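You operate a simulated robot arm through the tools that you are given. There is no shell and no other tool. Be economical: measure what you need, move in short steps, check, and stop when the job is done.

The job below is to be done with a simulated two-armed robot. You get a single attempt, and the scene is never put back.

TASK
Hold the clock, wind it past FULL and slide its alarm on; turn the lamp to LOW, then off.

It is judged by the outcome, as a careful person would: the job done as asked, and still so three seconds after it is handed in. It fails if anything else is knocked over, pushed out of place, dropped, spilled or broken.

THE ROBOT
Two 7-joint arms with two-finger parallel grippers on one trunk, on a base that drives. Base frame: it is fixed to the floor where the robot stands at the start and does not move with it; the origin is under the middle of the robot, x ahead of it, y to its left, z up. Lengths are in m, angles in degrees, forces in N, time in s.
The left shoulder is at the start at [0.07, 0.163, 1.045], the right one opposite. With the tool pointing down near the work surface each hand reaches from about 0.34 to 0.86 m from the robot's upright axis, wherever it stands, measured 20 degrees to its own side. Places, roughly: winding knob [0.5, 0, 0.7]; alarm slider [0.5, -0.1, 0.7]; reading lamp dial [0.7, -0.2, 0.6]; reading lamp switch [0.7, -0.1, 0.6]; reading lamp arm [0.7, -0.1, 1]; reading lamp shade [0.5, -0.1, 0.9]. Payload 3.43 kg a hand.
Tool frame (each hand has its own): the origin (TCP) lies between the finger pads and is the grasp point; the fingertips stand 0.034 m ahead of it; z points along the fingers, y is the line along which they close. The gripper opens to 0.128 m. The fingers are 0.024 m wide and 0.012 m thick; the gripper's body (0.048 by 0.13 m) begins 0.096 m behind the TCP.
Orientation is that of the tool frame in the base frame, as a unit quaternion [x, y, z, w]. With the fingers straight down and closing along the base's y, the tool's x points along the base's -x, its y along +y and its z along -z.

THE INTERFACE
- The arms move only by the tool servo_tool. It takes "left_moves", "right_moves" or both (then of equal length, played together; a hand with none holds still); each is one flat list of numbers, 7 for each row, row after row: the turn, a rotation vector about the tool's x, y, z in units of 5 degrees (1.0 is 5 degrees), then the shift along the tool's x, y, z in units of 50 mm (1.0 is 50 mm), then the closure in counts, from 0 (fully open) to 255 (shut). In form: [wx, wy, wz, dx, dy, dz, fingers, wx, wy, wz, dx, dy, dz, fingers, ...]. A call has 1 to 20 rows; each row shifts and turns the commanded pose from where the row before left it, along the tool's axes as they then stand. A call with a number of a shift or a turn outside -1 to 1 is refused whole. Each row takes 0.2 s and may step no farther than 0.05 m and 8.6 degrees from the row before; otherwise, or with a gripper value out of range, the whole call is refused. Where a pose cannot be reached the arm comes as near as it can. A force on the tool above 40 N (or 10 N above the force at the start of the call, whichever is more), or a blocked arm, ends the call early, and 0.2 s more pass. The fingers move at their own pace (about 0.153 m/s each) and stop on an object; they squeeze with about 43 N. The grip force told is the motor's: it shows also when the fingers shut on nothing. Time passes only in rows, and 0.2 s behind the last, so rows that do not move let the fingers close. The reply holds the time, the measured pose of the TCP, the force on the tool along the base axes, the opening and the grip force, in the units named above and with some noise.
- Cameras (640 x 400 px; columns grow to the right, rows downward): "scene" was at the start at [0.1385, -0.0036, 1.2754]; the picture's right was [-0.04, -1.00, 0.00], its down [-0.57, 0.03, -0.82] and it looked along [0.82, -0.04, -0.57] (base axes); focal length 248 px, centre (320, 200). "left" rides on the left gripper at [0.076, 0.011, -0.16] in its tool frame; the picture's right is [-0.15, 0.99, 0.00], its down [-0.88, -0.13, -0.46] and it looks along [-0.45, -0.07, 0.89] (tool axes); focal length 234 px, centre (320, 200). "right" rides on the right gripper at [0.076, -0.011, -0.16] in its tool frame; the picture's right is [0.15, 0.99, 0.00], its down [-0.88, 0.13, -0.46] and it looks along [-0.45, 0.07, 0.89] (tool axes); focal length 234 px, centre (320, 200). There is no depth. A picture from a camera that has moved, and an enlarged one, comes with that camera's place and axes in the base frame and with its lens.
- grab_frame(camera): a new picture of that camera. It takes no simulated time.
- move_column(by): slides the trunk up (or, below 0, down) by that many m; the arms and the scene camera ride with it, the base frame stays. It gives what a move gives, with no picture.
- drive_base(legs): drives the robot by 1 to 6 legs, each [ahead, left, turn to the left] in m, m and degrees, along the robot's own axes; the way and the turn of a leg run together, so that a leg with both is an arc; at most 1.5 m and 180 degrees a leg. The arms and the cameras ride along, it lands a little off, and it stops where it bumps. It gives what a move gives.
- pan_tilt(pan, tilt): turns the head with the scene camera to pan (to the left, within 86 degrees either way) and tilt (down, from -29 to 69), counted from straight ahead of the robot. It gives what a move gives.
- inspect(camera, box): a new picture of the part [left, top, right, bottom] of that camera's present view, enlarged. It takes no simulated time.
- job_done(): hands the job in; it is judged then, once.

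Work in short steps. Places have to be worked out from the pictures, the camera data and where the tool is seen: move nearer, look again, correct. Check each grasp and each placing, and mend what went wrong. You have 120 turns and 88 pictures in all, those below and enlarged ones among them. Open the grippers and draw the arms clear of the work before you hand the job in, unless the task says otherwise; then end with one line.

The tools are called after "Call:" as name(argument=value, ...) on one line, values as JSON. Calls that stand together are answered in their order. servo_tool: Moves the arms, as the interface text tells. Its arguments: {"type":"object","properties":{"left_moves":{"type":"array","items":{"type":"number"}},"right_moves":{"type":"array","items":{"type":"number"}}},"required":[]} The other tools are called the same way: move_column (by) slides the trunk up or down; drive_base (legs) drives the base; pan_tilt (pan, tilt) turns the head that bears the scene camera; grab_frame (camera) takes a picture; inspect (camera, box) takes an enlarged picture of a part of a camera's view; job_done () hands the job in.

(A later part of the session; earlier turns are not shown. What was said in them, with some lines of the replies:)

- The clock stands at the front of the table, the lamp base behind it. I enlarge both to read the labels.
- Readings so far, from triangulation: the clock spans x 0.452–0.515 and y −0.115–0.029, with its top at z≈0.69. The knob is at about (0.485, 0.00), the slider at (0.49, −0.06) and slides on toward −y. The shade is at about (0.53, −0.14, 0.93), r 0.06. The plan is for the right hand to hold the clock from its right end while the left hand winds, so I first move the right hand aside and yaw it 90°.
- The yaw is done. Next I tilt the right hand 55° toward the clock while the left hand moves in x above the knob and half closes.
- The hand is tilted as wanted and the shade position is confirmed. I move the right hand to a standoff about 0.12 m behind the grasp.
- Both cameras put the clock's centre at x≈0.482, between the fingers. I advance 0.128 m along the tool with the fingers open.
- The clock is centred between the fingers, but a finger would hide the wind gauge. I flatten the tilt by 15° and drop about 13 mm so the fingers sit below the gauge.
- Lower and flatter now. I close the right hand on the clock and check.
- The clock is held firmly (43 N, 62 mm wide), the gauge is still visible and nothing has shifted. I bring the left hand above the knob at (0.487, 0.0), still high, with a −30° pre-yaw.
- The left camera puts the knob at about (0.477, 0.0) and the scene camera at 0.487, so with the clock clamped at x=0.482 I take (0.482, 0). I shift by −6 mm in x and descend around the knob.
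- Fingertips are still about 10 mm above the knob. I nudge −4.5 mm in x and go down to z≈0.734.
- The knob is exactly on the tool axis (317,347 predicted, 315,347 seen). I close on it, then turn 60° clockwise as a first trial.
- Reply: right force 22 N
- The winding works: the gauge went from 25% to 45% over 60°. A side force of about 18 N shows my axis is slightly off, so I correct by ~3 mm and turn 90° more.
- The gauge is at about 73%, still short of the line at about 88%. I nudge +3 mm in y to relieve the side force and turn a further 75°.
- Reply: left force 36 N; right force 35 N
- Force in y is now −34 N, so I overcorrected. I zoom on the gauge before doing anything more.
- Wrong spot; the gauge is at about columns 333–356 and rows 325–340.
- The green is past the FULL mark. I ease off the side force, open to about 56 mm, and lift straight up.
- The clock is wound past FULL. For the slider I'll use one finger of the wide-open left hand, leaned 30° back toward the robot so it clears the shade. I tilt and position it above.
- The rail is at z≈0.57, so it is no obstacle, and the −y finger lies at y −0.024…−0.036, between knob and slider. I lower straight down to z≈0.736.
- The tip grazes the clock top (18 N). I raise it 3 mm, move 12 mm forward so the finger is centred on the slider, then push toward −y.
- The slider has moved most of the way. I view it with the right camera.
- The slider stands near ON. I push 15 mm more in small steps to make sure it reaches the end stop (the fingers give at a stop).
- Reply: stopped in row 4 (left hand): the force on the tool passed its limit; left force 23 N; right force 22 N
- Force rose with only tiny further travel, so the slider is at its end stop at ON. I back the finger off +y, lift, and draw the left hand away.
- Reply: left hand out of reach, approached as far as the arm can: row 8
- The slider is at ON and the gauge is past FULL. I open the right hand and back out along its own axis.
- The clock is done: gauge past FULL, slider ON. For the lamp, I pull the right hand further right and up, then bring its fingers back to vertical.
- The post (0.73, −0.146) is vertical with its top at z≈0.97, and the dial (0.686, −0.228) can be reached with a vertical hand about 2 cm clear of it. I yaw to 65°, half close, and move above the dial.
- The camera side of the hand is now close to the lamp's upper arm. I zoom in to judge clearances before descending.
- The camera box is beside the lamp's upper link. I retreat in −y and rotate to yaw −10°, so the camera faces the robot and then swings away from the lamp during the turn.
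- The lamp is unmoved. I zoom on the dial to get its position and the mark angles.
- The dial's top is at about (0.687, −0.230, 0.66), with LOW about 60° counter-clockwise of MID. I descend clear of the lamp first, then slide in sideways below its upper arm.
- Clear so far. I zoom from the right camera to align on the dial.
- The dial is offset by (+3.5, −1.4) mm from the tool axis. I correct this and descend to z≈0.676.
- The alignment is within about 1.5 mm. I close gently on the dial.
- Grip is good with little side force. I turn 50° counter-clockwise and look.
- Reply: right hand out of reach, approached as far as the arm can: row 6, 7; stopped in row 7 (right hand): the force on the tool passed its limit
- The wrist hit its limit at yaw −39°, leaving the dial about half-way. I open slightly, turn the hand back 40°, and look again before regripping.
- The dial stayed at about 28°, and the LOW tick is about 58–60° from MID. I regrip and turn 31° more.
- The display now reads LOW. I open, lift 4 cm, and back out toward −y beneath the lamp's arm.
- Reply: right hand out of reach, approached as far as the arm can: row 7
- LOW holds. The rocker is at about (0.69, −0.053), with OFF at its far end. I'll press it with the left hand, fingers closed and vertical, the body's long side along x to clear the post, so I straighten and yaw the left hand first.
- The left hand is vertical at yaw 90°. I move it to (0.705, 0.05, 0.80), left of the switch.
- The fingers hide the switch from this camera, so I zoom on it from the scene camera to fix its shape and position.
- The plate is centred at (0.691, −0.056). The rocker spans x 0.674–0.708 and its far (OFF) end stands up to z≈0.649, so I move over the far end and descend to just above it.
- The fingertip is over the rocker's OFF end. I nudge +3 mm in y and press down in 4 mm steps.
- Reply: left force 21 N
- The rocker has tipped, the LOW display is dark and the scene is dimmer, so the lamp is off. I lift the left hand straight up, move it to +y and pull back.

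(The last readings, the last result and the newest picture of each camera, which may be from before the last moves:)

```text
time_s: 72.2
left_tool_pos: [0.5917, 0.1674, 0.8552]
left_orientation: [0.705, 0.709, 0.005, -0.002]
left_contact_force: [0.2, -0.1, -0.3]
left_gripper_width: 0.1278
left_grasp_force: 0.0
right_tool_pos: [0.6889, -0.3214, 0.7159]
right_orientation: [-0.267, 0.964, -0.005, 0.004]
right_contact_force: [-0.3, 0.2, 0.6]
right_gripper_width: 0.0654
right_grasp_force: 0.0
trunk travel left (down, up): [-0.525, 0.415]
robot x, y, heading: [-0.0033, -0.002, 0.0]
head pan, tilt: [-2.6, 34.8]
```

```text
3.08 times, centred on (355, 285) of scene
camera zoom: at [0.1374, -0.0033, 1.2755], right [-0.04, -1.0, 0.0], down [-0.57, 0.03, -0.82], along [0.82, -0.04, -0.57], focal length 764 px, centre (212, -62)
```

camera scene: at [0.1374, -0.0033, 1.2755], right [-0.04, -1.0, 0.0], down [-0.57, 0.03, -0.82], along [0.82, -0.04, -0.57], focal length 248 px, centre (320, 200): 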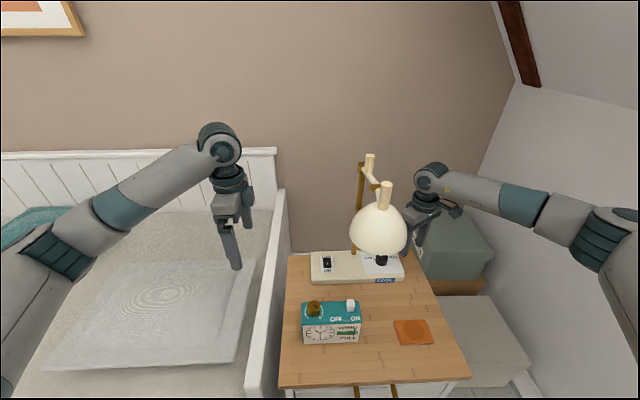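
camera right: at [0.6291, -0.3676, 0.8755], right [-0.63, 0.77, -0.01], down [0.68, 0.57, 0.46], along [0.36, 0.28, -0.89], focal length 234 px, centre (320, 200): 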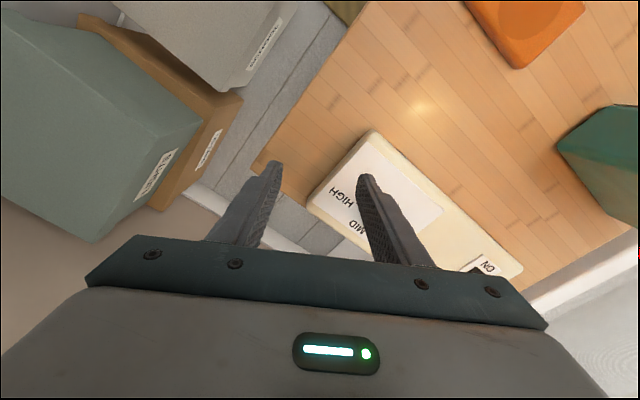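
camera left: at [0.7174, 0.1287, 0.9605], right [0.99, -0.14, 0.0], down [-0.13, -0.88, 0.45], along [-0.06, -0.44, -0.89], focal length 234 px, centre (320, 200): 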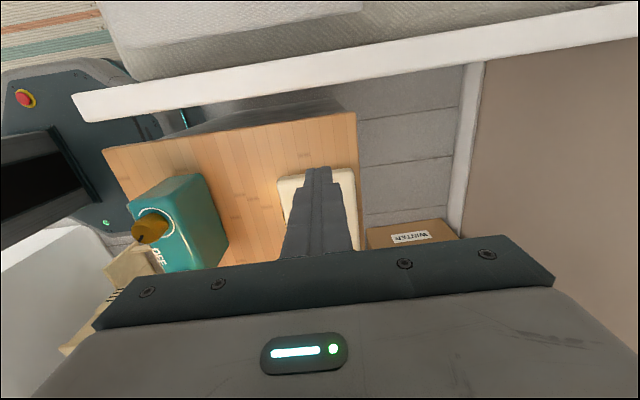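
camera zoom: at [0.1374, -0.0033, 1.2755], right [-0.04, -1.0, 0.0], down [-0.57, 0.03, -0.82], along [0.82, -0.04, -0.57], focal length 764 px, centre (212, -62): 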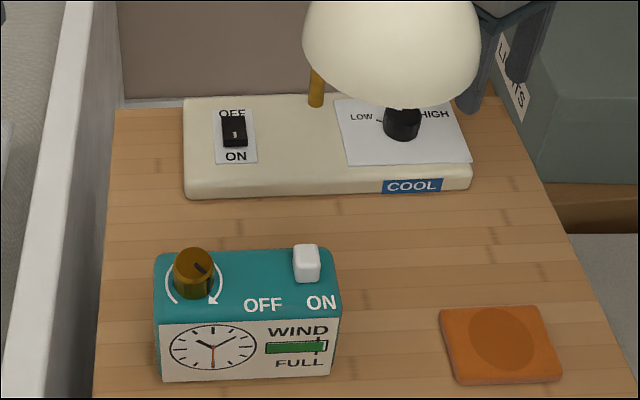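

Both jobs show done: gauge past FULL, slider ON, lamp off with its dial at LOW. I open the right hand and draw it back from the lamp.

Call:
servo_tool(right_moves=[0, 0, 0, 0.8, 0, -0.4, 125, 0, 0, 0, 0.8, 0, -0.5, 125, 0, 0, 0, 0.8, 0, -0.5, 60, 0, 0, 0, 0.8, 0, -0.5, 0, 0, 0, 0, 0, 0, 0, 0, 0, 0, 0, 0, 0, 0, 0])

Call:
grab_frame(camera="scene")

Call:
inspect(camera="scene", box=[290, 220, 420, 350])

```text
time_s: 73.6
left_tool_pos: [0.5923, 0.1673, 0.8542]
left_orientation: [0.704, 0.71, 0.005, -0.002]
left_contact_force: [-0.1, 0.1, 0.1]
left_gripper_width: 0.128
left_grasp_force: 0.0
right_tool_pos: [0.5499, -0.4014, 0.8123]
right_orientation: [-0.268, 0.963, -0.004, 0.004]
right_contact_force: [-0.5, -0.1, -1.0]
right_gripper_width: 0.1283
right_grasp_force: 0.1
trunk travel left (down, up): [-0.525, 0.415]
robot x, y, heading: [0.0016, 0.0039, -0.1]
head pan, tilt: [-2.6, 34.8]
```

```text
21 pictures are left
camera scene: at [0.1378, -0.0038, 1.2754], right [-0.04, -1.0, 0.0], down [-0.57, 0.03, -0.82], along [0.82, -0.04, -0.57], focal length 248 px, centre (320, 200)
```

scene: 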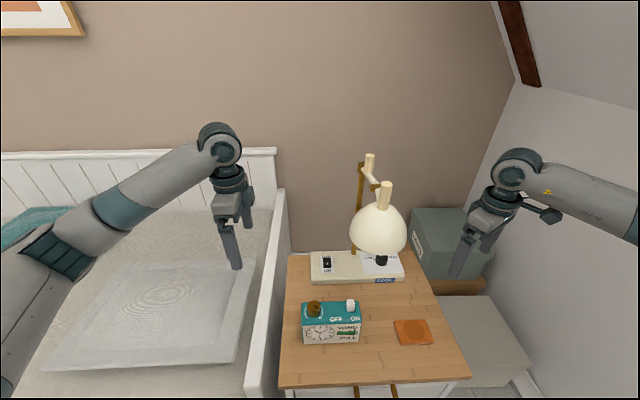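

```text
3.08 times, centred on (355, 285) of scene
camera zoom: at [0.1378, -0.0038, 1.2754], right [-0.04, -1.0, 0.0], down [-0.57, 0.03, -0.82], along [0.82, -0.04, -0.57], focal length 764 px, centre (212, -62)
```

zoom: 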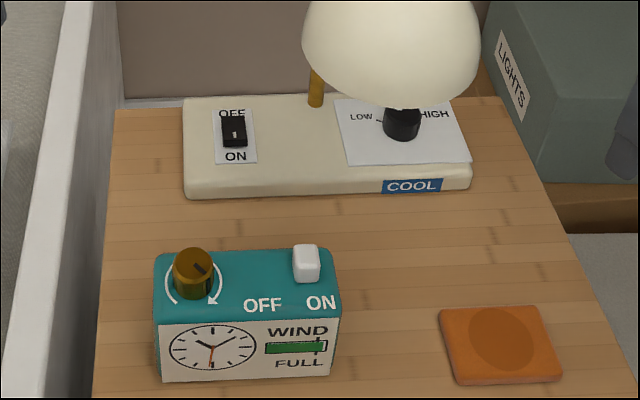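

Everything is stable and both arms are clear with the grippers open, so I hand the job in.

Call:
job_done()

```text
The job is handed in.
```

The clock was held, wound past FULL and its alarm slid to ON; the lamp was turned to LOW and then switched off, and nothing else was visibly disturbed.
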